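You operate a simulated robot arm through the tools that you are given. There is no shell and no other tool.

The job below is to be done with a simulated robot arm. You get a single attempt, and the scene is never put back.

JOB
Put things in order on the top of the grey table. At the end: the grey small housing from the top of the grey table stands where the white pad stood; the grey bracket from the top of the grey table stands on top of the coiled chain; the blue pad from the top of the grey table stands where the grey bracket stood; the red pad from the top of the grey table is on the grey bare plate; the white pad from the top of the grey table stands where the blue pad stood; whatever was shut is shut again. Leave all else as you found it, and nothing knocked over.
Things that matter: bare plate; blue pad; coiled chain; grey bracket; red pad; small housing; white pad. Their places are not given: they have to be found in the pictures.

Only the result counts: the job must be done as asked and must still hold three seconds after the hand-in. Knocking over, shifting, dropping, spilling or breaking anything else fails it.

ROBOT AND FRAMES
A 7-joint arm with a two-finger parallel gripper, fixed in place. Base frame: the origin is on the floor under the middle of its stand, x ahead of it, y to its left, z up; the work surface is at about z = 800. Lengths are in mm, angles in degrees, forces in N, time in s.
With the tool pointing down near the work surface it reaches from about 300 to 700 mm from the base axis. Its first joint turns from -66.0 to 66.0 degrees. Payload 1.57 kg.
The TCP is the grasp point between the finger pads, 30 mm short of the fingertips. In the tool frame z runs along the fingers and y along their closing line. Largest opening 110 mm; finger width 24, thickness 12; the body of the gripper, 48 by 112 mm, starts 78 mm behind the TCP.
Orientation is that of the tool frame in the base frame, as a unit quaternion [w, x, y, z]. With the fingers straight down and closing along the base's y, the tool's x points along the base's -x, its y along +y and its z along -z.

CONTROLS
- The arm moves only by the tool move_arm. Its argument "targets" is text: rows parted by semicolons, each of 6 numbers parted by spaces: the shift along the tool's x, y, z in cm, then the turn, a rotation vector about the tool's x, y, z in degrees. In form: dx dy dz ax ay az; .... A call has 1 to 20 rows; each row shifts and turns the commanded pose from where the row before left it, along the tool's axes as they then stand. "claw" is the gripper command, from -1 (shut) to 1 (fully open), values between in proportion, set as the call begins (left out, the last holds). A row lasts 0.2 s, in which the tool goes at most 50 mm and 8.6 degrees; a call with a longer step from one row to the next is refused whole, and so is a gripper value outside its range. A pose out of reach is approached as far as the arm can. The call stops where the force on the tool passes 40 N (or 10 N more than at its start, if that is more) or the arm is blocked; 0.2 s more then pass. The fingers move at their own pace (about 108 mm/s each) and stop on an object; they squeeze with about 30 N. The grip force told is the motor's: it shows also when the fingers shut on nothing. Time passes only in rows, and 0.2 s behind the last, so rows that do not move let the fingers close. The reply holds the time, the measured pose of the TCP, the force on the tool along the base axes, the opening and the grip force, in the units named above and with some noise, with the torque about the TCP (base axes, N m) and any sound that the robot's microphone picked up.
- Cameras (640 x 400 px; columns grow to the right, rows downward): "scene" is fixed at [178, -424.1, 1384.5]; the picture's right is [0.46, -0.89, 0.00], its down [-0.68, -0.35, -0.64] and it looks along [0.57, 0.29, -0.76] (base axes); focal length 327 px, centre (320, 200). "wrist" rides on the gripper at [70, 16, -141] in the tool frame; the picture's right is [-0.23, 0.97, 0.00], its down [-0.86, -0.20, -0.48] and it looks along [-0.47, -0.11, 0.88] (tool axes); focal length 222 px, centre (320, 200).
- camera(camera): a new picture of that camera. It takes no simulated time.
- probe_pixels(camera, pixels): for up to 12 pixels [column, row] of the newest picture of that camera ("zoom" is the newest enlarged one), the place [x, y, z] in the base frame of the surface seen there, good to about 3 mm. It takes no simulated time.
- zoom(camera, box): a new picture of the part [left, top, right, bottom] of that camera's present view, enlarged. It takes no simulated time.
- job_done(): hands the job in; it is judged then, once.

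Leave the gripper open and the arm clear of the work at the hand-in unless told otherwise.

The tools are called after "Emit:" as name(argument=value, ...) on one line, values as JSON. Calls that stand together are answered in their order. move_arm: Moves the arm, as the interface text tells. Its arguments: {"type":"object","properties":{"targets":{"type":"string"},"claw":{"type":"number"}},"required":["targets"]} The other tools are called the same way: camera (camera) takes a picture; probe_pixels (camera, pixels) gives the place of the surface under pixels of a picture; zoom (camera, box) takes an enlarged picture of a part of a camera's view; job_done () hands the job in.

At the start:

```text
clock: 0.0
tcp_pos: [461.7, -92.1, 1088.8]
orientation: [0.001, -0.001, 1.0, 0.0]
ft_force: [-1.0, 0.4, -0.2]
torque: [-0.03, -0.01, 0.03]
grip_width: 110.0
grasp_force: 0.0
```

scene: 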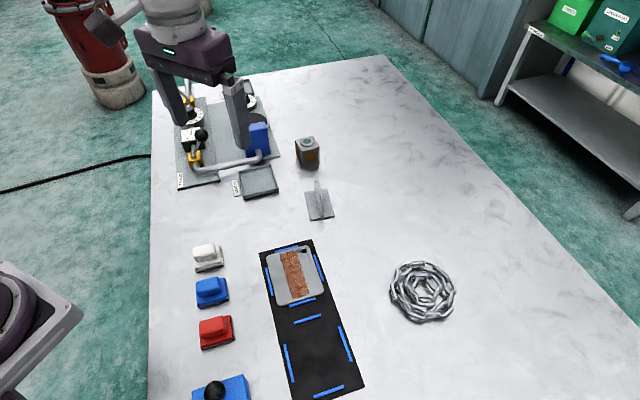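
wrist: 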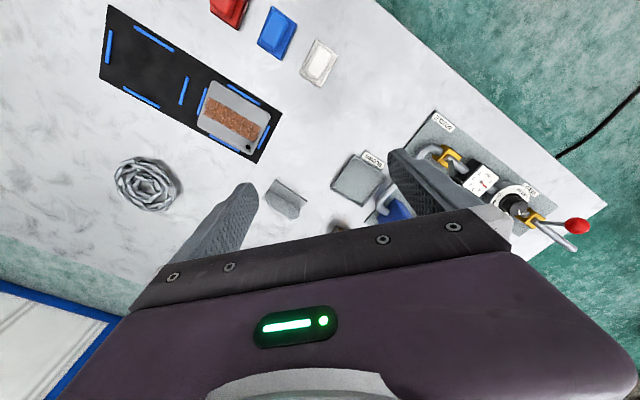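

I see the table with pads (white about 208,257; blue 211,291; red 216,331), a chain (422,291), a bracket (319,203), and a small housing (307,152). I'll look closer with zooms first.

Emit:
zoom(camera="scene", box=[160, 220, 360, 400])

Emit:
zoom(camera="scene", box=[160, 80, 360, 230])

Emit:
zoom(camera="scene", box=[360, 230, 500, 350])

```text
2.22 times, centred on (260, 310) of scene
```

zoom: 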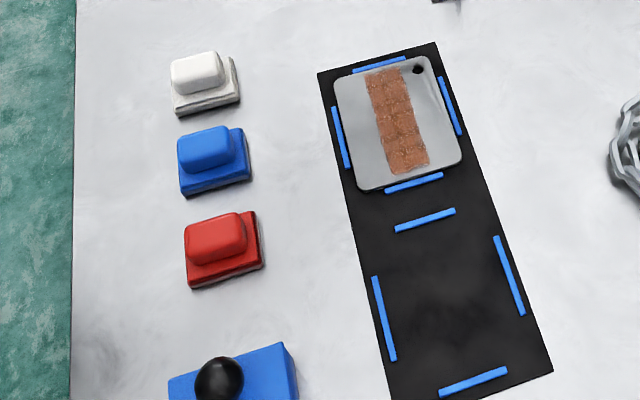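

```text
2.67 times, centred on (260, 155) of scene
```

zoom: 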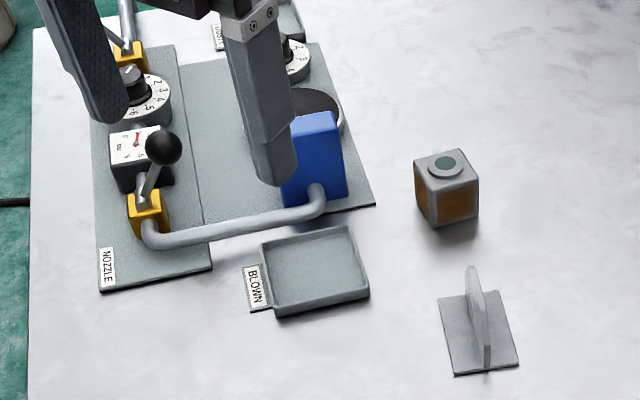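

```text
3.33 times, centred on (430, 290) of scene
```

zoom: 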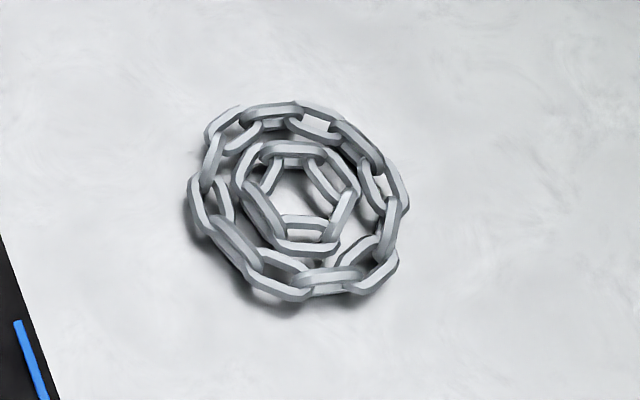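

The pads, plate, chain, bracket and housing are clear. I'll probe their positions in the scene picture: pad tops, plate, chain ring, bracket, housing.

Emit:
zoom(camera="scene", box=[180, 230, 260, 280])

Emit:
probe_pixels(camera="scene", pixels=[[206, 251], [211, 287], [216, 326], [292, 277], [274, 260], [308, 252], [280, 303], [320, 294], [423, 291], [395, 290], [453, 290], [422, 262]])

Emit:
camera(camera="wrist")

```text
8.00 times, centred on (220, 255) of scene
```

zoom: 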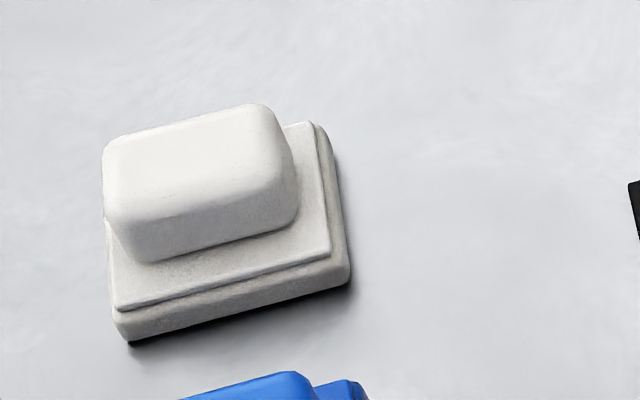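

```text
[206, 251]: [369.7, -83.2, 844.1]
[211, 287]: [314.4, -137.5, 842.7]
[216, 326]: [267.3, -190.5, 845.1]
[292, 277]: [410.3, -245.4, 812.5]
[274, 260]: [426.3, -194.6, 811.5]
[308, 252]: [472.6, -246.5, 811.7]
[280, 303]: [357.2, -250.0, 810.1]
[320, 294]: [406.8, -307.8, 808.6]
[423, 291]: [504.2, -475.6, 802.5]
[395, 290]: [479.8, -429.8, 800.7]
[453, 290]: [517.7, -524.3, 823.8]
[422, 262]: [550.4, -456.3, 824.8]
```

```text
taken
```

wrist: 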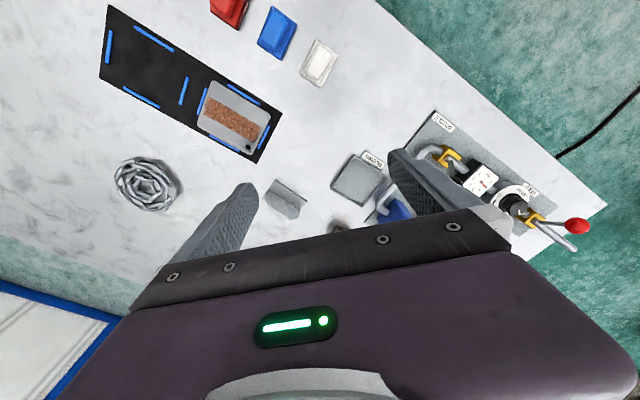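

Pad tops are at about z=844. I'll zoom on each object and get finer outlines, starting with the three pads.

Emit:
zoom(camera="scene", box=[180, 235, 260, 285])

Emit:
probe_pixels(camera="zoom", pixels=[[115, 105], [250, 70], [285, 125], [125, 175], [200, 110], [125, 215], [320, 95], [345, 230], [130, 300], [320, 200], [140, 250], [300, 95]])

```text
8.00 times, centred on (220, 260) of scene
```

zoom: 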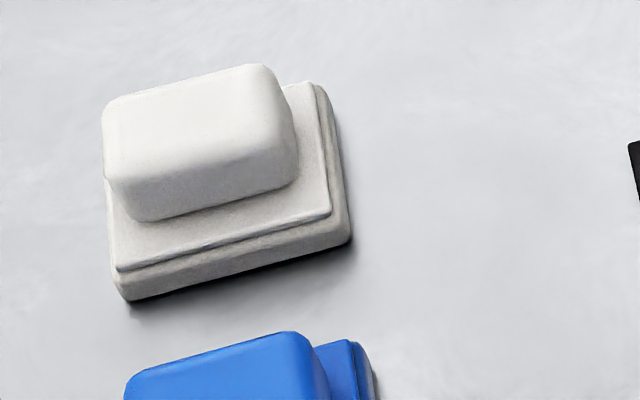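

```text
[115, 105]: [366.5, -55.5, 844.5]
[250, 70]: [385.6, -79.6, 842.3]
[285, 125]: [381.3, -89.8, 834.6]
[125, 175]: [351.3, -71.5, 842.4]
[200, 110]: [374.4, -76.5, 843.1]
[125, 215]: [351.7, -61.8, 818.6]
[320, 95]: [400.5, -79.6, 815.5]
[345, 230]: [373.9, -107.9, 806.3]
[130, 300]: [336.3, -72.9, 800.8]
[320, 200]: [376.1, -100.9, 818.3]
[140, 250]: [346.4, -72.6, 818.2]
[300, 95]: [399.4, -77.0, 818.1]
```

Next, the blue and red pads in zoom, probing their corners.

Emit:
zoom(camera="scene", box=[180, 268, 260, 318])

Emit:
probe_pixels(camera="zoom", pixels=[[200, 120], [140, 150], [250, 110], [150, 285], [130, 240], [375, 215], [345, 90], [310, 180], [340, 200], [145, 255], [360, 120], [180, 240]])

Emit:
zoom(camera="scene", box=[180, 305, 260, 355])

Emit:
probe_pixels(camera="zoom", pixels=[[200, 120], [140, 150], [250, 110], [150, 285], [130, 240], [375, 215], [345, 90], [310, 180], [340, 200], [145, 255], [360, 120], [180, 240]])

```text
8.00 times, centred on (220, 293) of scene
```

zoom: 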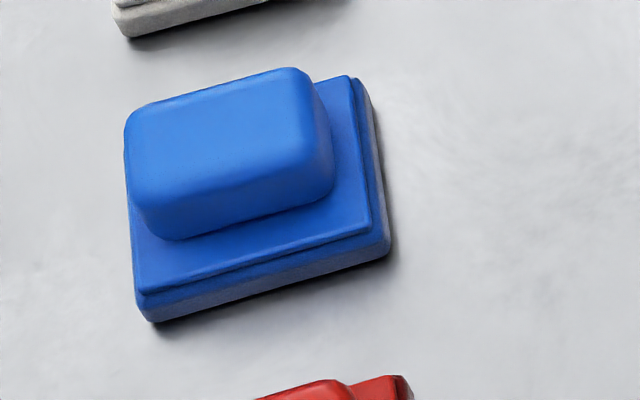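

```text
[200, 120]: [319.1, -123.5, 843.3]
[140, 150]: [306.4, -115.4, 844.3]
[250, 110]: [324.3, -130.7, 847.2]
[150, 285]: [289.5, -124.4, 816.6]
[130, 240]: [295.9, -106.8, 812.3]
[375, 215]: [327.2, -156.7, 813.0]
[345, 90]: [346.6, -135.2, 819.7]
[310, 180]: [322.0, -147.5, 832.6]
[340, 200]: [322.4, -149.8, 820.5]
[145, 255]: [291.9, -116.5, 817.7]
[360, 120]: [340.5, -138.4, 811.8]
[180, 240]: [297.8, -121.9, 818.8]
```

```text
8.00 times, centred on (220, 330) of scene
```

zoom: 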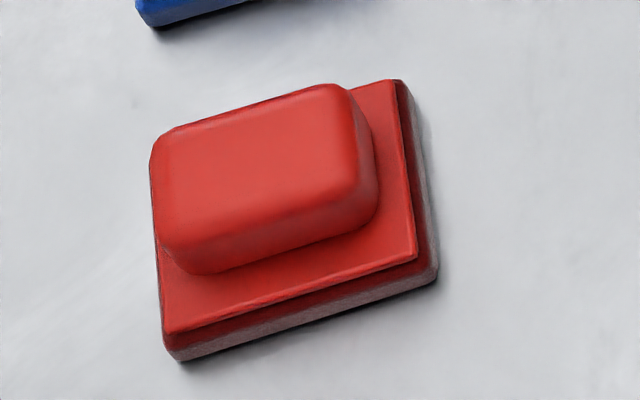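

```text
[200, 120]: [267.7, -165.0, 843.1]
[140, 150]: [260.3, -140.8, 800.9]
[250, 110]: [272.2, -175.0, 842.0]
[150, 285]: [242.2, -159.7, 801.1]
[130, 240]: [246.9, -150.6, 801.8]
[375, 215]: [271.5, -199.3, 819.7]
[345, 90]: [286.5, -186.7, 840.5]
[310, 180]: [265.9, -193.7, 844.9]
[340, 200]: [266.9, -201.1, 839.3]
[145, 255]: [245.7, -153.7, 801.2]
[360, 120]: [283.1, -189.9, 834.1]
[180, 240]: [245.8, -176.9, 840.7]
```

Now zooms of bracket, housing and chain with probes.

Emit:
zoom(camera="scene", box=[280, 170, 360, 220])

Emit:
zoom(camera="scene", box=[268, 127, 348, 177])

Emit:
zoom(camera="scene", box=[374, 255, 470, 330])

```text
8.00 times, centred on (320, 195) of scene
```

zoom: 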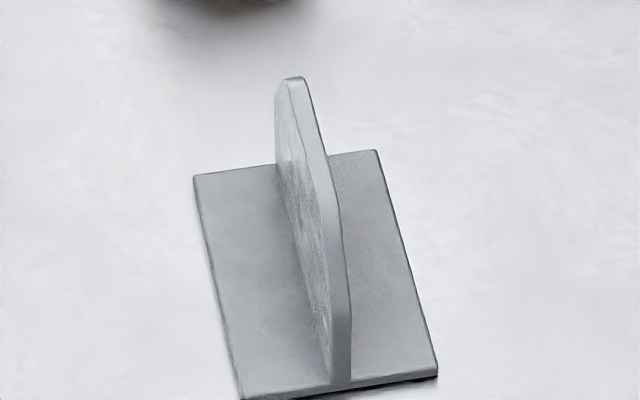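

```text
8.00 times, centred on (308, 152) of scene
```

zoom: 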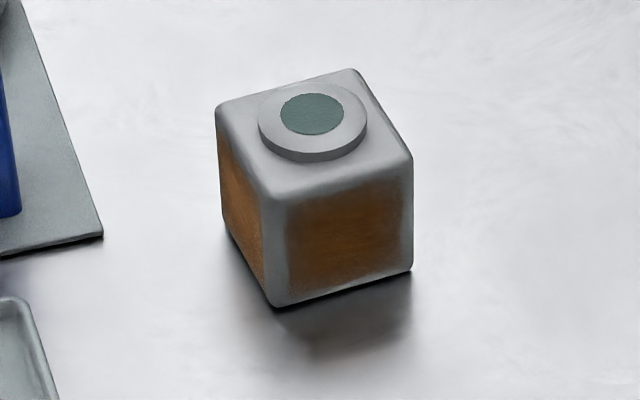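

```text
5.33 times, centred on (422, 292) of scene
```

zoom: 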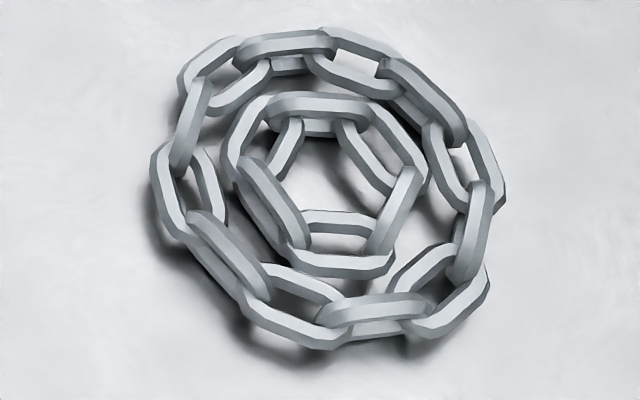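

Probing the chain tops in this zoom (upper links), then the bracket and housing.

Emit:
probe_pixels(camera="zoom", pixels=[[280, 42], [425, 100], [490, 205], [395, 305], [225, 255], [190, 110], [320, 102], [265, 200], [400, 200], [340, 262], [320, 175], [160, 190]])

Emit:
probe_pixels(camera="zoom", pixels=[[205, 45], [385, 40], [500, 185], [480, 290], [330, 345], [165, 225], [375, 120], [240, 140], [300, 255], [385, 255], [355, 330], [460, 130]])

Emit:
zoom(camera="scene", box=[280, 170, 360, 220])

Emit:
probe_pixels(camera="zoom", pixels=[[200, 180], [372, 155], [432, 370], [245, 390], [225, 280], [400, 280], [294, 80], [315, 150], [342, 260], [342, 330], [305, 100], [330, 210]])

Emit:
zoom(camera="scene", box=[268, 127, 348, 177])

Emit:
probe_pixels(camera="zoom", pixels=[[225, 108], [350, 76], [405, 155], [270, 185], [312, 115], [312, 152], [275, 300], [408, 268], [228, 230], [340, 240], [240, 190], [380, 110]])

```text
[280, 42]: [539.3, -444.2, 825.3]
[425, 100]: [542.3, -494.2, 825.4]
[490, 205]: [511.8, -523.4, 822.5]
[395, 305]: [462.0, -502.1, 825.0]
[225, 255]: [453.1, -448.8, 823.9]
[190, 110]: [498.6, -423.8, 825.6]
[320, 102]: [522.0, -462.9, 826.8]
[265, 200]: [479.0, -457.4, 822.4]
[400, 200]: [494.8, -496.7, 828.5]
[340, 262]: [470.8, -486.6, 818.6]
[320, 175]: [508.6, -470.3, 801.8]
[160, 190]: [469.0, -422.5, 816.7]
```

```text
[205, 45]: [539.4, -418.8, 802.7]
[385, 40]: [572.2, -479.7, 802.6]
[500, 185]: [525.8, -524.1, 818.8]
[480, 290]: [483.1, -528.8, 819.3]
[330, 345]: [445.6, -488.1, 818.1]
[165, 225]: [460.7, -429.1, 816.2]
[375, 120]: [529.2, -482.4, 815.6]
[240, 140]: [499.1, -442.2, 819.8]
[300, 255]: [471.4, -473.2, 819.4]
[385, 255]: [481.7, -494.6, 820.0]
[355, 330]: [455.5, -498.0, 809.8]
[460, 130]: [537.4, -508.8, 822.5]
```

```text
8.00 times, centred on (320, 195) of scene
```

zoom: 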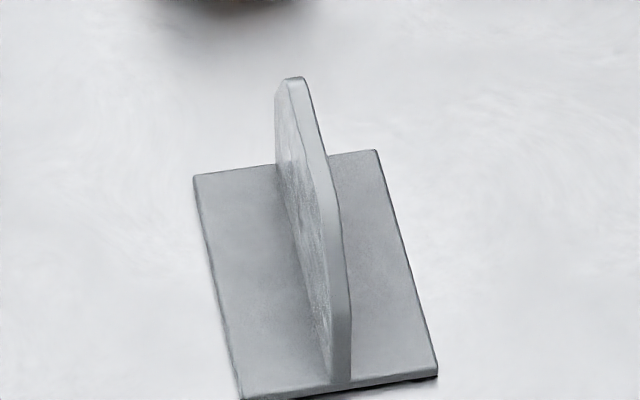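

```text
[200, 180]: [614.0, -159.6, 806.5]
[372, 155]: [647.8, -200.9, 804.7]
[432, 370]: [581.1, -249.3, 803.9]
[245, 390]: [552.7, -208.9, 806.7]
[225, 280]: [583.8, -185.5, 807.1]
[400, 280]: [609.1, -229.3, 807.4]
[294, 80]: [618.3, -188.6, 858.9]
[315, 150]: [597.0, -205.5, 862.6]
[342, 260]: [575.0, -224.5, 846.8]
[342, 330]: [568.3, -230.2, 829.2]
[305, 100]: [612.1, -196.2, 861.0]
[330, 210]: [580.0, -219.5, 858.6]
```

```text
8.00 times, centred on (308, 152) of scene
```

zoom: 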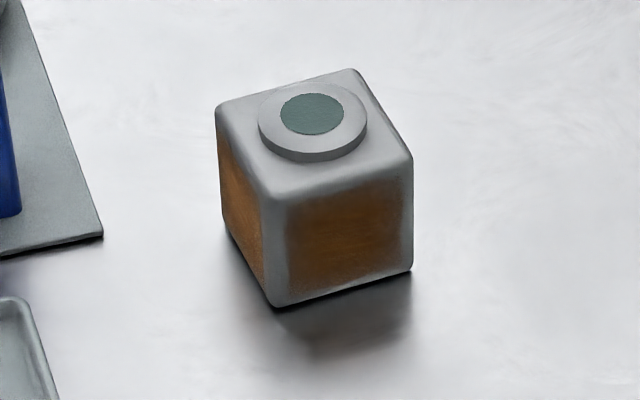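

```text
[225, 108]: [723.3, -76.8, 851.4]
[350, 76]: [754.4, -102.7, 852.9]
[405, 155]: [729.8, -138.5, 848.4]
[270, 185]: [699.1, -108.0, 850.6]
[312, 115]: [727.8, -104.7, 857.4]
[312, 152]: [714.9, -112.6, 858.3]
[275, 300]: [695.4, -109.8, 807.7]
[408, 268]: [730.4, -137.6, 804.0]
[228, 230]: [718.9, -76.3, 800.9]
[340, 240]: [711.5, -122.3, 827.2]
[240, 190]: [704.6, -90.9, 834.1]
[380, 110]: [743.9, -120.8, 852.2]
```

The housing sits at about (727,-107), 734 mm out, which may need a tilt. I want to see the rest: the blue block at the bottom of the scene (215,390), and the panel at the top left behind the gripper.

Emit:
zoom(camera="scene", box=[150, 340, 380, 400])

Emit:
zoom(camera="wrist", box=[320, 80, 620, 260])

Emit:
zoom(camera="wrist", box=[90, 0, 350, 220])

```text
2.78 times, centred on (265, 370) of scene
```

zoom: 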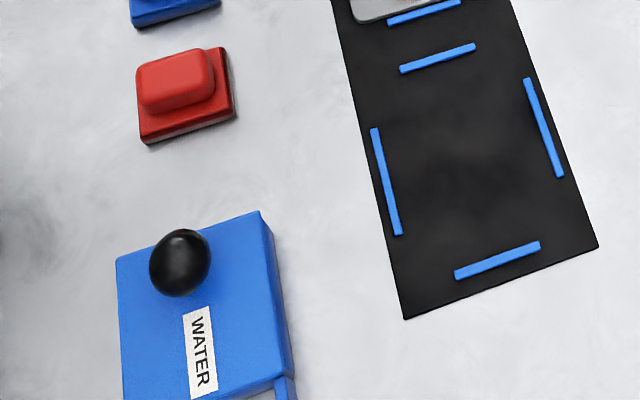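

```text
2.13 times, centred on (470, 170) of wrist
```

zoom: 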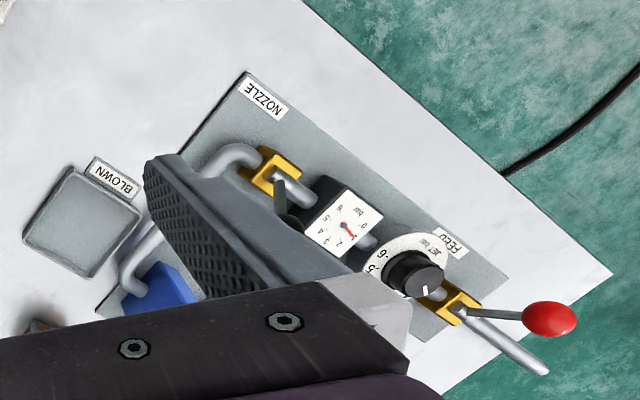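

```text
1.82 times, centred on (220, 110) of wrist
```

zoom: 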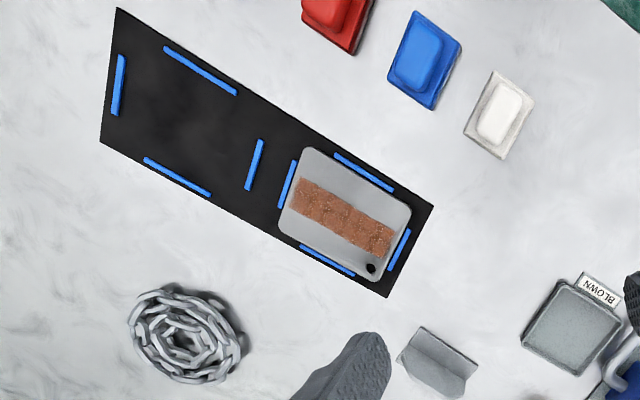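

The plate on the black mat is the only plate I see. I'll probe the WATER block and knob for clearance near the red pad.

Emit:
probe_pixels(camera="scene", pixels=[[214, 388], [200, 380], [243, 377], [247, 395], [195, 398], [240, 390]])

Emit:
zoom(camera="scene", box=[250, 230, 346, 305])

Emit:
probe_pixels(camera="zoom", pixels=[[110, 120], [300, 75], [360, 290], [170, 345], [230, 210], [100, 95], [330, 60], [290, 200], [200, 100], [280, 300], [140, 230], [340, 200]])

```text
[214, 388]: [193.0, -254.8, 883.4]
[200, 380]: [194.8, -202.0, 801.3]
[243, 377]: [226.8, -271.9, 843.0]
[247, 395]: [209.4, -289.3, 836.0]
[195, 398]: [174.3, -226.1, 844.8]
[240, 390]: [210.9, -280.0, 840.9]
```

```text
5.33 times, centred on (298, 268) of scene
```

zoom: 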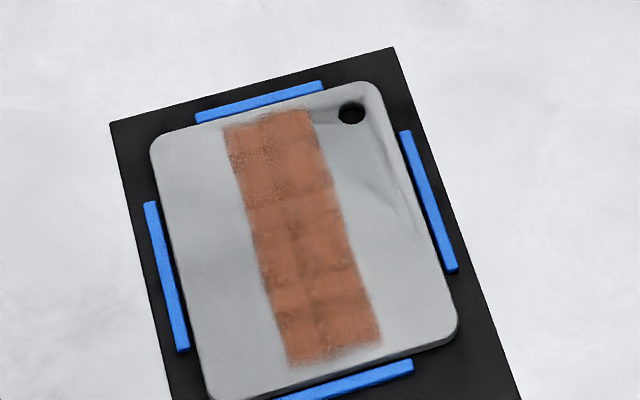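

```text
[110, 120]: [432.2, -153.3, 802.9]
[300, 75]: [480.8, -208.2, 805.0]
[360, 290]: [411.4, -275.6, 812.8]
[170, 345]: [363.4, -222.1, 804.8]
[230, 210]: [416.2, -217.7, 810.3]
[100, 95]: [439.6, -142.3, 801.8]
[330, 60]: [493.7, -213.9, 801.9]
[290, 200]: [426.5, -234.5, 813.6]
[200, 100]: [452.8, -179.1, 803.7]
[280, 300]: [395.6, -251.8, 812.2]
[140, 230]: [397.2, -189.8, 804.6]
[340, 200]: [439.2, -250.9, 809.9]
```

I'll begin with the bracket (centre about (599,-205), fin running along about 37° in the base frame, top z≈861). First I turn the tool +37° in base yaw (−37° about the tool z) and move above it at z≈950.

Emit:
move_arm(targets="0 0 0 0 0 -7.4; 0 0 0 0 0 -7.4; 0 0 0 0 0 -7.4; 0 0 0 0 0 -7.4; 0 0 0 0 0 -7.4; -1 -4.3 2 0 0 0; -1 -4.3 3 0 0 0; -1 -4.3 3 0 0 0; -1.1 -4.3 3 0 0 0; 0 0 2.8 0 0 0; 0 0 0 0 0 0", claw=0)

Emit:
camera(camera="wrist")

Emit:
camera(camera="scene")

```text
refused: row 7 steps farther than a row can; nothing moved
```

```text
taken
```

wrist: 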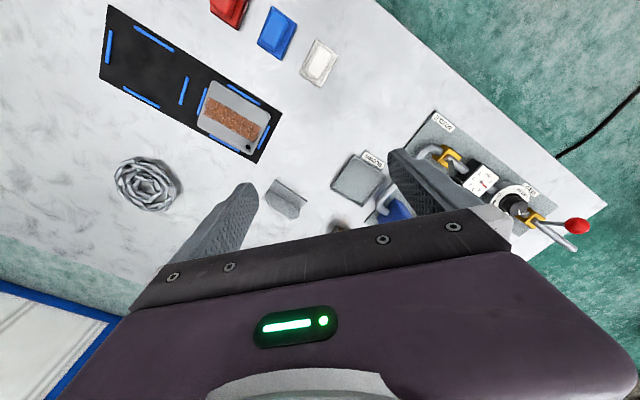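

```text
taken
```

scene: 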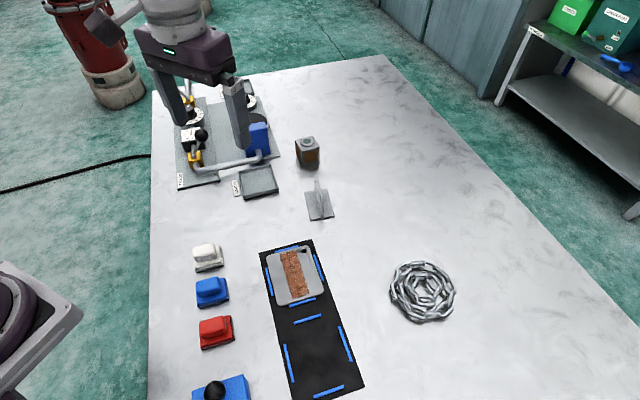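

A row was over 5 cm, so I'll send the same path in smaller steps.

Emit:
move_arm(targets="0 0 0 0 0 -7.4; 0 0 0 0 0 -7.4; 0 0 0 0 0 -7.4; 0 0 0 0 0 -7.4; 0 0 0 0 0 -7.4; -0.7 -2.9 2 0 0 0; -0.7 -2.9 2.3 0 0 0; -0.7 -2.9 2.4 0 0 0; -0.7 -2.9 2.4 0 0 0; -0.7 -2.9 2.4 0 0 0; -0.7 -2.8 2.4 0 0 0; 0 0 0 0 0 0", claw=0)

Emit:
camera(camera="wrist")

Emit:
camera(camera="scene")

```text
clock: 2.6
tcp_pos: [600.9, -205.6, 949.5]
orientation: [0.0, -0.317, 0.949, 0.0]
ft_force: [-0.6, -0.6, 0.2]
torque: [0.02, 0.0, 0.0]
grip_width: 54.9
grasp_force: 0.1
```

```text
taken
```

wrist: 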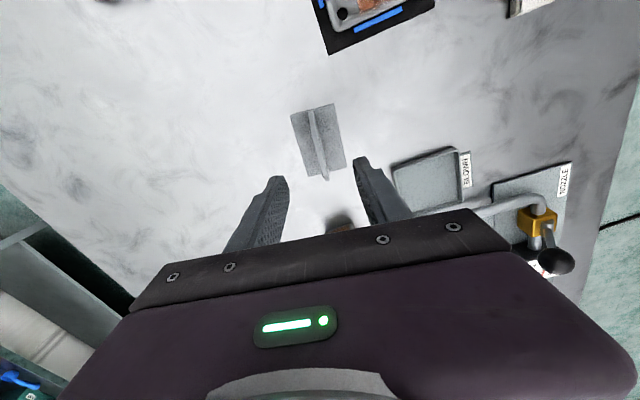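

```text
taken
```

scene: 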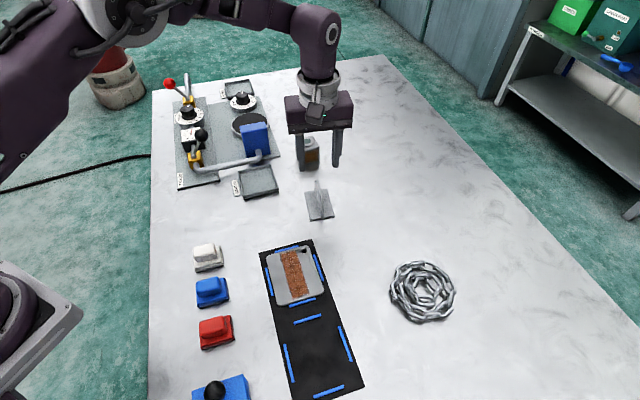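

The tool is above the bracket; it shows at (318,140) in the wrist picture. I'll zoom and probe the fin to check the yaw and centre.

Emit:
zoom(camera="wrist", box=[280, 90, 360, 190])

Emit:
probe_pixels(camera="wrist", pixels=[[311, 112], [316, 135], [320, 150], [325, 172], [292, 115], [332, 105], [345, 165], [307, 175], [300, 145], [340, 140]])

```text
4.00 times, centred on (320, 140) of wrist
```

zoom: 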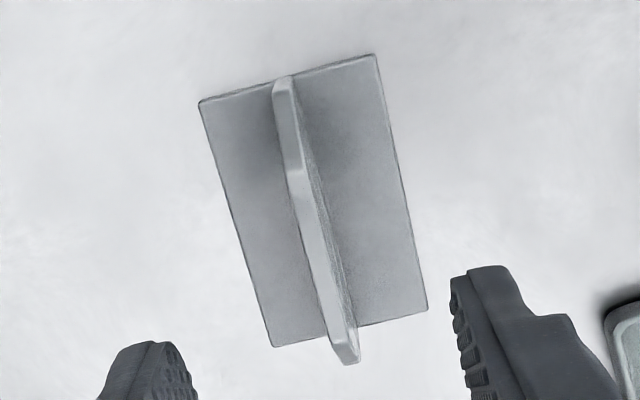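

```text
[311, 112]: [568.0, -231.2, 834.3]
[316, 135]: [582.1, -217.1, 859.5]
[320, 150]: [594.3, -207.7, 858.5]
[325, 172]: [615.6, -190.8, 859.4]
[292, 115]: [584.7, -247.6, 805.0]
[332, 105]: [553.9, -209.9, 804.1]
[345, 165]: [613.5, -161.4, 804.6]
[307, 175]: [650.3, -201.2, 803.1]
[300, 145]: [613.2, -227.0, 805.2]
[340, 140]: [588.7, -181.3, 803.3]
```

The bracket corners average to (600.5,-204.5), with the fin at about 38.5° through (600.6,-202.6). I'll correct yaw by 1.5°, nudge, and descend to z≈843 so the fingertips stay above the base plate.

Emit:
move_arm(targets="0 0 0 0 0 -1.5; -0.15 0.24 2.5 0 0 0; 0 0 3 0 0 0; 0 0 3 0 0 0; 0 0 1.5 0 0 0; 0 0 0.65 0 0 0; 0 0 0 0 0 0", claw=0)

Emit:
zoom(camera="scene", box=[270, 130, 370, 230])

Emit:
camera(camera="wrist")

```text
clock: 4.2
tcp_pos: [601.3, -203.3, 843.5]
orientation: [0.001, -0.329, 0.944, 0.0]
ft_force: [0.8, -0.6, -0.6]
torque: [-0.03, 0.0, 0.0]
grip_width: 55.1
grasp_force: 0.2
```

```text
4.00 times, centred on (320, 180) of scene
```

zoom: 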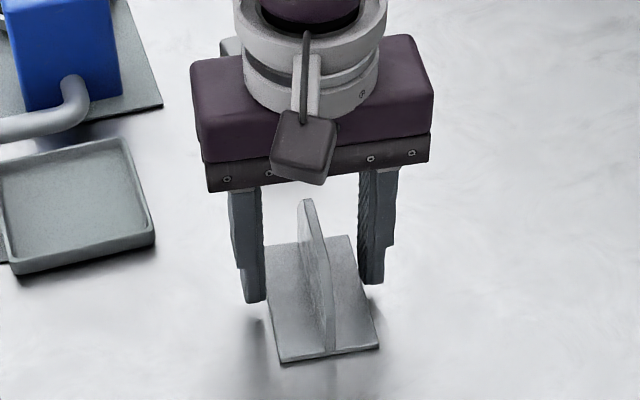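

```text
taken
```

wrist: 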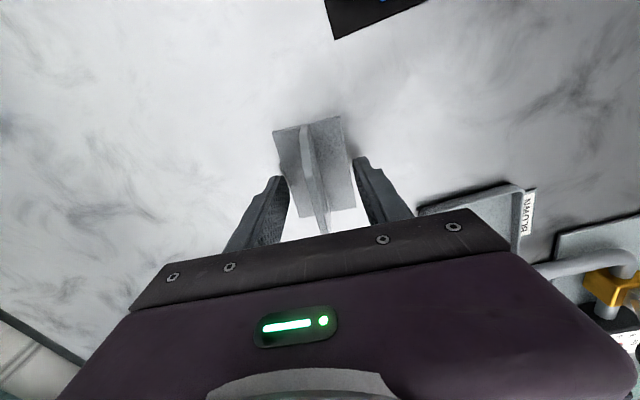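

The fingers straddle the fin. I'll close on it.

Emit:
move_arm(targets="0 0 0 0 0 0; 0 0 0 0 0 0; 0 0 0 0 0 0; 0 0 0 0 0 0", claw=-1)

Emit:
zoom(camera="scene", box=[270, 130, 370, 230])

```text
clock: 5.2
tcp_pos: [600.1, -203.7, 843.6]
orientation: [0.0, -0.33, 0.944, 0.0]
ft_force: [-0.5, 0.3, 0.7]
torque: [0.05, -0.12, -0.05]
grip_width: 6.0
grasp_force: 26.1
```

```text
4.00 times, centred on (320, 180) of scene
```

zoom: 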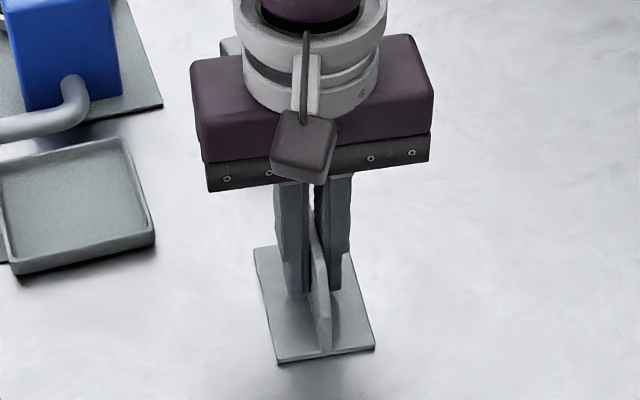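

Grip on the fin holds at 6.0 mm. I'll lift straight up 8 cm and carry it toward the chain centre (500,-473), keeping the yaw.

Emit:
move_arm(targets="0 0 -1 0 0 0; 0 0 -2 0 0 0; 0 0 -2.5 0 0 0; 0 0 -2.5 0 0 0; 2.05 -1.24 0 0 0 0; 2.05 -1.24 0 0 0 0; 2.05 -1.24 0 0 0 0; 2.05 -1.24 0 0 0 0; 2.05 -1.24 0 0 0 0; 2.05 -1.24 0 0 0 0; 2.05 -1.24 0 0 0 0; 2.05 -1.24 0 0 0 0; 2.05 -1.24 0 0 0 0; 2.05 -1.24 0 0 0 0; 2.05 -1.24 0 0 0 0; 2.05 -1.24 0 0 0 0; 0 0 0 0 0 0; 0 0 0 0 0 0", claw=-1)

Emit:
zoom(camera="scene", box=[350, 180, 510, 340])

Emit:
camera(camera="wrist")

```text
clock: 9.0
tcp_pos: [494.6, -447.4, 920.3]
orientation: [0.001, -0.33, 0.944, -0.002]
ft_force: [0.3, -0.2, -3.6]
torque: [0.01, 0.03, 0.0]
grip_width: 5.8
grasp_force: 26.7
out of reach, approached as far as the arm can: row 14, 15, 16
```

```text
2.50 times, centred on (430, 260) of scene
```

zoom: 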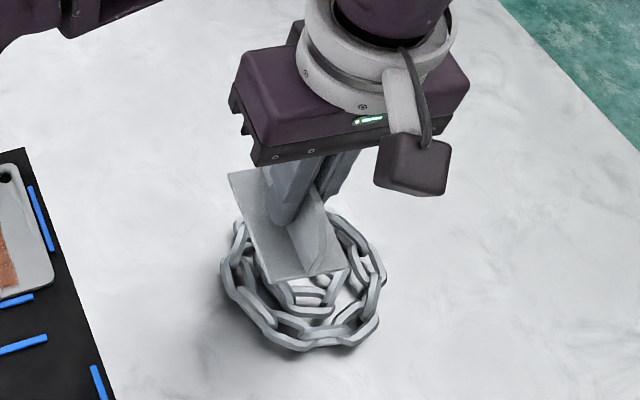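

```text
taken
```

wrist: 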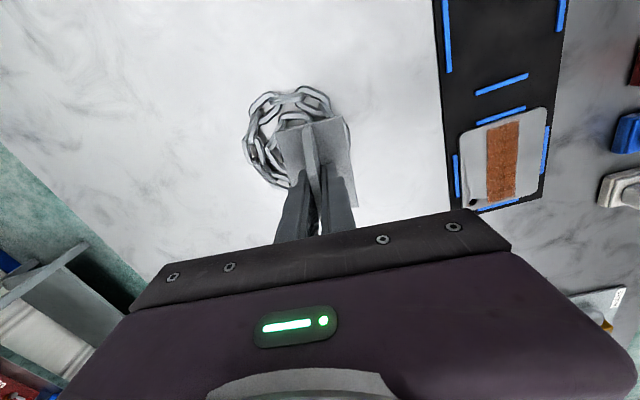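

Out of reach by about 25 mm at z=920 (the commanded point is further out). Reach grows lower down, so I'll lower 3.5 cm, still about 15 mm above the chain, and check.

Emit:
move_arm(targets="0 0 1 0 0 0; 0 0 1 0 0 0; 0 0 0.8 0 0 0; 0 0 0.7 0 0 0; 0 0 0 0 0 0; 0 0 0 0 0 0", claw=-1)

Emit:
zoom(camera="scene", box=[350, 180, 510, 340])

Emit:
zoom(camera="wrist", box=[220, 60, 420, 260])

```text
clock: 10.4
tcp_pos: [495.8, -445.6, 885.1]
orientation: [0.0, -0.33, 0.944, 0.0]
ft_force: [0.7, 0.8, -3.0]
torque: [-0.04, 0.02, 0.04]
grip_width: 5.8
grasp_force: 25.8
```

```text
2.50 times, centred on (430, 260) of scene
```

zoom: 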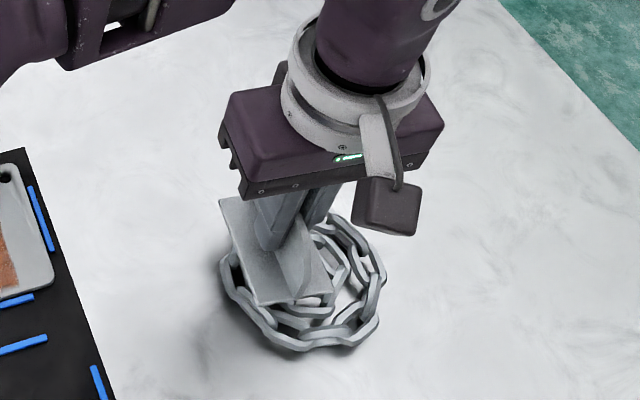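

```text
2.00 times, centred on (320, 160) of wrist
```

zoom: 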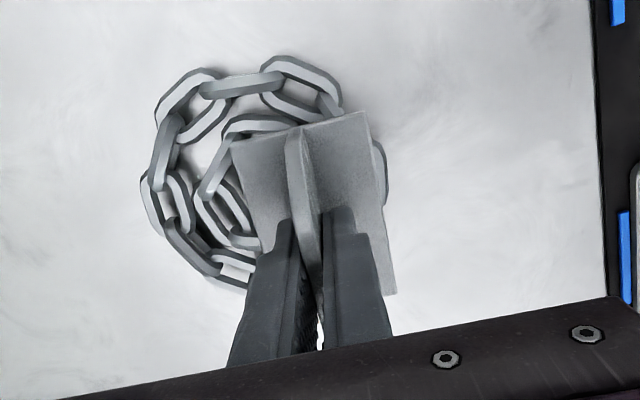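

The commanded pose was re-anchored to where the arm stopped. Now at z=885 I'll move the remaining (+4,-27) mm toward the chain centre in small steps.

Emit:
move_arm(targets="0.35 -0.6 0 0 0 0; 0.35 -0.6 0 0 0 0; 0.35 -0.6 0 0 0 0; 0.33 -0.6 0 0 0 0; 0 0 0 0 0 0; 0 0 0 0 0 0", claw=-1)

Emit:
zoom(camera="scene", box=[350, 180, 510, 340])

Emit:
zoom(camera="wrist", box=[220, 60, 420, 260])

```text
clock: 11.8
tcp_pos: [486.0, -456.0, 886.0]
orientation: [0.0, -0.33, 0.944, 0.0]
ft_force: [0.3, -0.1, -3.7]
torque: [0.0, 0.01, 0.02]
grip_width: 5.6
grasp_force: 25.0
out of reach, approached as far as the arm can: row 1, 2, 3, 4
```

```text
2.50 times, centred on (430, 260) of scene
```

zoom: 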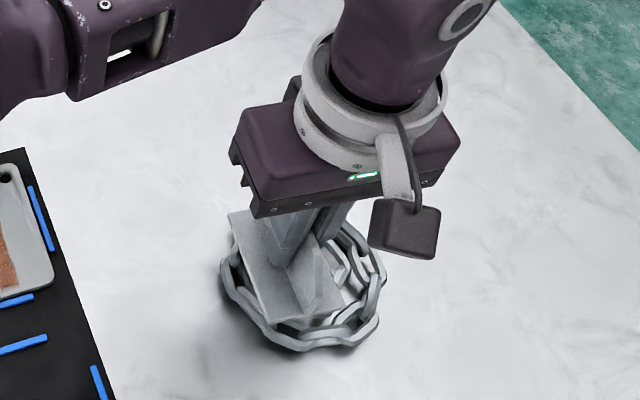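

```text
2.00 times, centred on (320, 160) of wrist
```

zoom: 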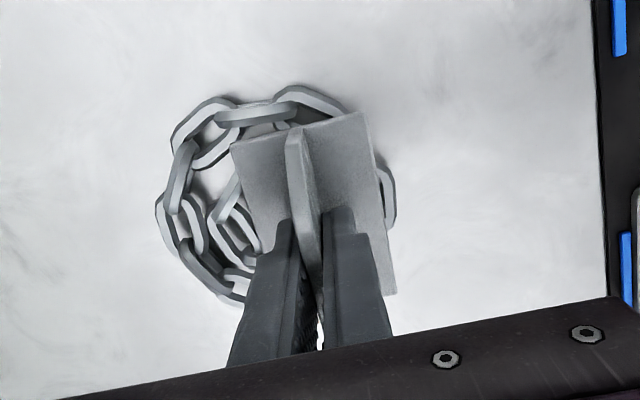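

The vertical tool is limited to about 666 mm radius, and the chain centre is at 688. The plan is to set the bracket down on free table at (530,-330), fin turned to the chain's azimuth (-43.5°), then regrip with the tool pitched outward in the fin's plane for extra reach. First I move back and turn.

Emit:
move_arm(targets="-2.26 1.43 0 0 0 0; -2.26 1.43 0 0 0 0; -2.26 1.43 0 0 0 0; -2.26 1.43 0 0 0 0; -2.26 1.43 0 0 0 0; 0 0 0 0 0 8.2; 0 0 0 0 0 8.2; 0 0 0 0 0 8.2; 0 0 0 0 0 8.2; 0 0 0 0 0 8.2; 0 0 0 0 0 8.2; 0 0 0 0 0 8.2; 0 0 0 0 0 8.2; 0 0 0 0 0 8.2; 0 0 0 0 0 8.2; 0 0 0 0 0 0; 0 0 0 0 0 0", claw=-1)

Emit:
camera(camera="scene")

Emit:
camera(camera="wrist")

```text
clock: 15.4
tcp_pos: [530.0, -330.1, 885.5]
orientation: [0.0, 0.37, 0.929, 0.0]
ft_force: [-0.3, -0.3, -3.6]
torque: [0.02, 0.02, 0.01]
grip_width: 5.7
grasp_force: 25.6
```

```text
taken
```

scene: 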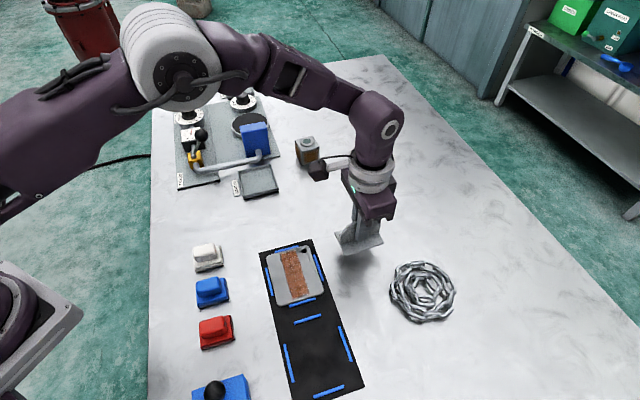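

```text
taken
```

wrist: 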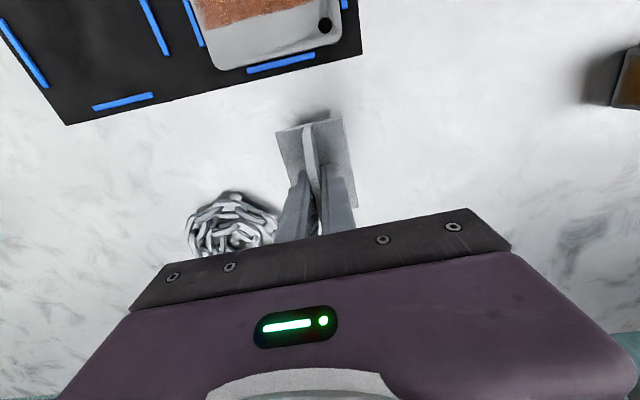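

The yaw is now -43.4°. I lower 4.1 cm to just above the table, the last bit slowly.

Emit:
move_arm(targets="0 0 1.5 0 0 0; 0 0 1.2 0 0 0; 0 0 0.7 0 0 0; 0 0 0.4 0 0 0; 0 0 0.2 0 0 0; 0 0 0.1 0 0 0; 0 0 0 0 0 0", claw=-1)

Emit:
zoom(camera="scene", box=[310, 190, 410, 280])

```text
clock: 17.0
tcp_pos: [529.3, -329.5, 844.4]
orientation: [0.0, 0.37, 0.929, 0.0]
ft_force: [-0.3, 0.1, -3.2]
torque: [0.0, -0.01, 0.0]
grip_width: 5.8
grasp_force: 25.5
```

```text
4.44 times, centred on (360, 235) of scene
```

zoom: 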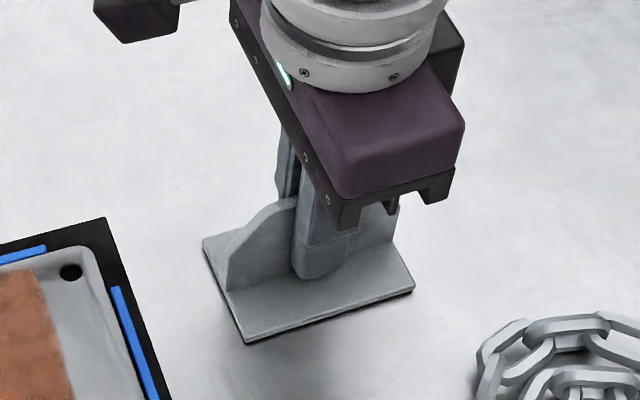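

Still about 1 mm above the table (force -3.2 N is the weight). I lower in 0.5 mm steps until the table takes the weight.

Emit:
move_arm(targets="0 0 0.05 0 0 0; 0 0 0.05 0 0 0; 0 0 0 0 0 0", claw=-1)

```text
clock: 17.8
tcp_pos: [528.8, -329.5, 843.5]
orientation: [0.0, 0.37, 0.929, 0.0]
ft_force: [0.3, -0.8, -3.7]
torque: [0.02, 0.0, -0.02]
grip_width: 5.9
grasp_force: 25.9
```

Emit:
move_arm(targets="0 0 0.05 0 0 0; 0 0 0.05 0 0 0; 0 0 0 0 0 0", claw=-1)

```text
clock: 18.6
tcp_pos: [530.3, -330.0, 843.0]
orientation: [0.001, 0.37, 0.929, 0.0]
ft_force: [-5.6, 2.7, 19.6]
torque: [0.19, 0.19, -0.01]
grip_width: 5.9
grasp_force: 26.3
```

Contact with the table (about 20 N). I ease up 0.5 mm and open the fingers partly to release.

Emit:
move_arm(targets="0 0 -0.05 0 0 0; 0 0 0 0 0 0", claw=-1)

Emit:
move_arm(targets="0 0 0 0 0 0; 0 0 0 0 0 0; 0 0 0 0 0 0", claw=-0.3)

Emit:
zoom(camera="scene", box=[310, 190, 410, 280])

```text
clock: 19.2
tcp_pos: [529.8, -329.6, 843.5]
orientation: [0.001, 0.37, 0.929, -0.001]
ft_force: [-5.8, -2.2, 14.1]
torque: [-0.36, -0.4, -0.14]
grip_width: 5.7
grasp_force: 25.6
```

```text
clock: 20.0
tcp_pos: [529.8, -329.1, 843.5]
orientation: [0.0, 0.371, 0.929, 0.0]
ft_force: [0.0, -0.1, -0.1]
torque: [0.0, -0.04, 0.0]
grip_width: 38.6
grasp_force: 0.0
```

```text
4.44 times, centred on (360, 235) of scene
```

zoom: 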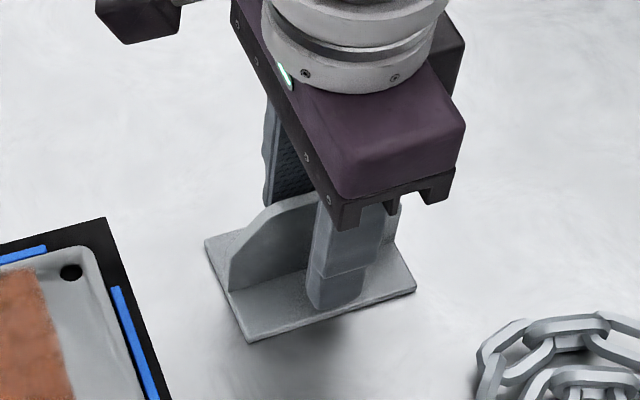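

Released; the bracket stands on the table. Now I pitch the tool outward 8° about its closing axis (tool y) around the fin, then close again.

Emit:
move_arm(targets="0 0 0 0 -4 0; 0 0 0 0 -4 0; 0 0 0 0 0 0", claw=-0.3)

Emit:
zoom(camera="scene", box=[310, 190, 410, 280])

```text
clock: 20.8
tcp_pos: [530.1, -330.3, 842.9]
orientation: [0.065, 0.37, 0.927, -0.025]
ft_force: [-0.1, 0.3, 0.1]
torque: [-0.02, -0.02, -0.02]
grip_width: 38.7
grasp_force: 0.2
```

```text
4.44 times, centred on (360, 235) of scene
```

zoom: 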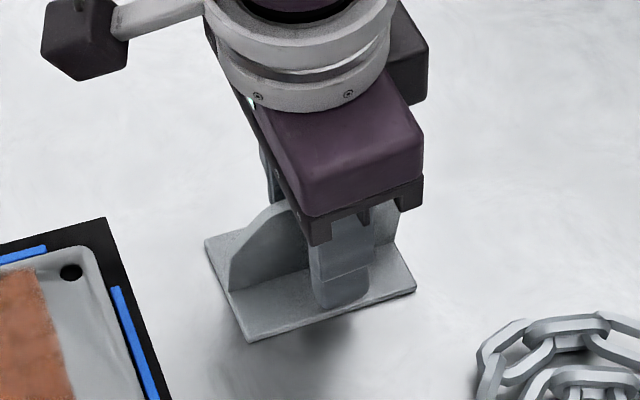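

The pitch is right. Closing on the fin now.

Emit:
move_arm(targets="0 0 0 0 0 0; 0 0 0 0 0 0; 0 0 0 0 0 0; 0 0 0 0 0 0", claw=-1)

Emit:
move_arm(targets="-0.139 0 -0.99 0 0 0; -0.278 0 -1.98 0 0 0; -0.278 0 -1.98 0 0 0; 0 0 0 0 0 0", claw=-1)

Emit:
move_arm(targets="-1.081 -1.78 0.152 0 0 0; -1.081 -1.78 0.152 0 0 0; -1.081 -1.78 0.152 0 0 0; -1.081 -1.78 0.152 0 0 0; -1.081 -1.78 0.152 0 0 0; -1.081 -1.78 0.152 0 0 0; -1.081 -1.78 0.152 0 0 0; 0 0 0 0 0 0; 0 0 0 0 0 0", claw=-1)

Emit:
zoom(camera="scene", box=[350, 200, 490, 340])

Emit:
zoom(camera="wrist", box=[220, 60, 420, 260])

```text
clock: 21.8
tcp_pos: [529.9, -331.2, 843.9]
orientation: [0.064, 0.369, 0.927, -0.025]
ft_force: [-1.1, 0.2, 0.2]
torque: [-0.08, -0.14, -0.02]
grip_width: 5.8
grasp_force: 25.6
```

```text
clock: 22.8
tcp_pos: [529.2, -330.4, 893.9]
orientation: [0.065, 0.37, 0.927, -0.026]
ft_force: [0.4, 0.4, -5.2]
torque: [0.01, 0.02, -0.01]
grip_width: 5.6
grasp_force: 25.6
```

```text
clock: 24.8
tcp_pos: [498.6, -472.0, 891.9]
orientation: [0.066, 0.369, 0.927, -0.026]
ft_force: [0.5, -0.8, -3.8]
torque: [0.05, -0.02, 0.01]
grip_width: 5.9
grasp_force: 25.8
```

```text
2.86 times, centred on (420, 270) of scene
```

zoom: 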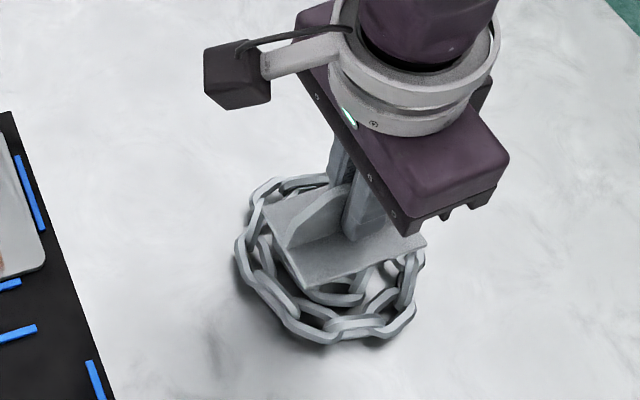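

```text
2.00 times, centred on (320, 160) of wrist
```

zoom: 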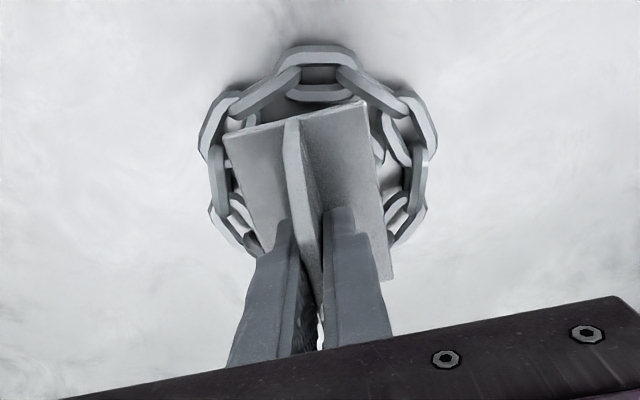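

Reached the chain centre at (498.6,-472). The bracket's underside is at about 848, and chain top about 826. I lower 1.9 cm, then small steps.

Emit:
move_arm(targets="0.139 0 0.99 0 0 0; 0.083 0 0.594 0 0 0; 0.042 0 0.297 0 0 0; 0 0 0 0 0 0", claw=-1)

Emit:
zoom(camera="scene", box=[370, 220, 470, 340])

```text
clock: 25.8
tcp_pos: [499.3, -472.7, 874.7]
orientation: [0.064, 0.37, 0.926, -0.026]
ft_force: [0.2, -0.5, -4.1]
torque: [0.0, 0.02, 0.0]
grip_width: 5.8
grasp_force: 25.5
```

```text
3.33 times, centred on (420, 280) of scene
```

zoom: 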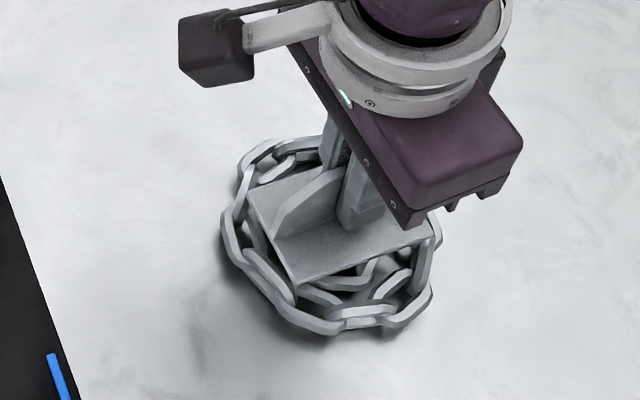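

Well centred. Lowering 1 mm at a time now, watching the force.

Emit:
move_arm(targets="0.014 0 0.099 0 0 0; 0.014 0 0.099 0 0 0; 0.014 0 0.099 0 0 0; 0 0 0 0 0 0", claw=-1)

Emit:
move_arm(targets="0.007 0 0.05 0 0 0; 0.007 0 0.05 0 0 0; 0 0 0 0 0 0", claw=-1)

```text
clock: 26.8
tcp_pos: [499.7, -473.2, 870.5]
orientation: [0.065, 0.37, 0.926, -0.027]
ft_force: [0.3, 0.4, -3.4]
torque: [-0.05, 0.01, 0.02]
grip_width: 5.6
grasp_force: 26.2
```

```text
clock: 27.6
tcp_pos: [499.0, -472.4, 870.6]
orientation: [0.065, 0.37, 0.926, -0.027]
ft_force: [0.2, -0.6, -4.4]
torque: [0.04, 0.0, -0.05]
grip_width: 6.0
grasp_force: 25.6
```

Emit:
move_arm(targets="0.007 0 0.05 0 0 0; 0.007 0 0.05 0 0 0; 0 0 0 0 0 0", claw=-1)

Emit:
zoom(camera="wrist", box=[220, 60, 420, 260])

```text
clock: 28.4
tcp_pos: [500.2, -473.2, 869.6]
orientation: [0.065, 0.37, 0.926, -0.026]
ft_force: [0.5, 0.5, -4.1]
torque: [0.01, 0.01, -0.01]
grip_width: 5.7
grasp_force: 26.1
```

```text
2.00 times, centred on (320, 160) of wrist
```

zoom: 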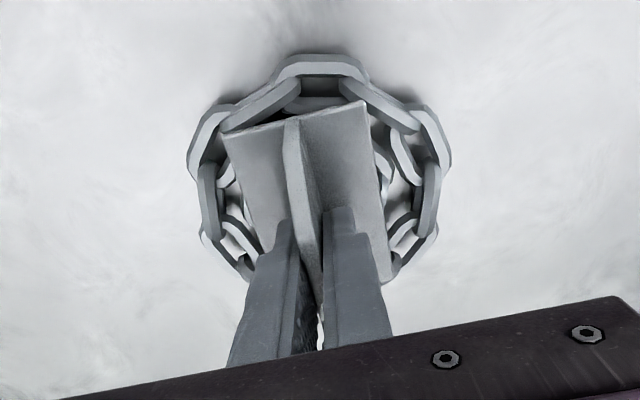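

No contact yet at TCP 869.6; continue in 0.5 mm steps.

Emit:
move_arm(targets="0.007 0 0.05 0 0 0; 0.007 0 0.05 0 0 0; 0 0 0 0 0 0", claw=-1)

Emit:
move_arm(targets="0.007 0 0.05 0 0 0; 0 0 0 0 0 0", claw=-1)

```text
clock: 29.2
tcp_pos: [499.4, -472.9, 868.9]
orientation: [0.065, 0.37, 0.926, -0.025]
ft_force: [-0.1, 0.7, -2.7]
torque: [-0.03, -0.03, 0.0]
grip_width: 5.9
grasp_force: 25.9
```

```text
clock: 29.8
tcp_pos: [499.3, -473.1, 867.9]
orientation: [0.066, 0.37, 0.926, -0.026]
ft_force: [1.9, 0.2, 2.8]
torque: [0.15, 0.12, -0.11]
grip_width: 5.8
grasp_force: 25.5
```

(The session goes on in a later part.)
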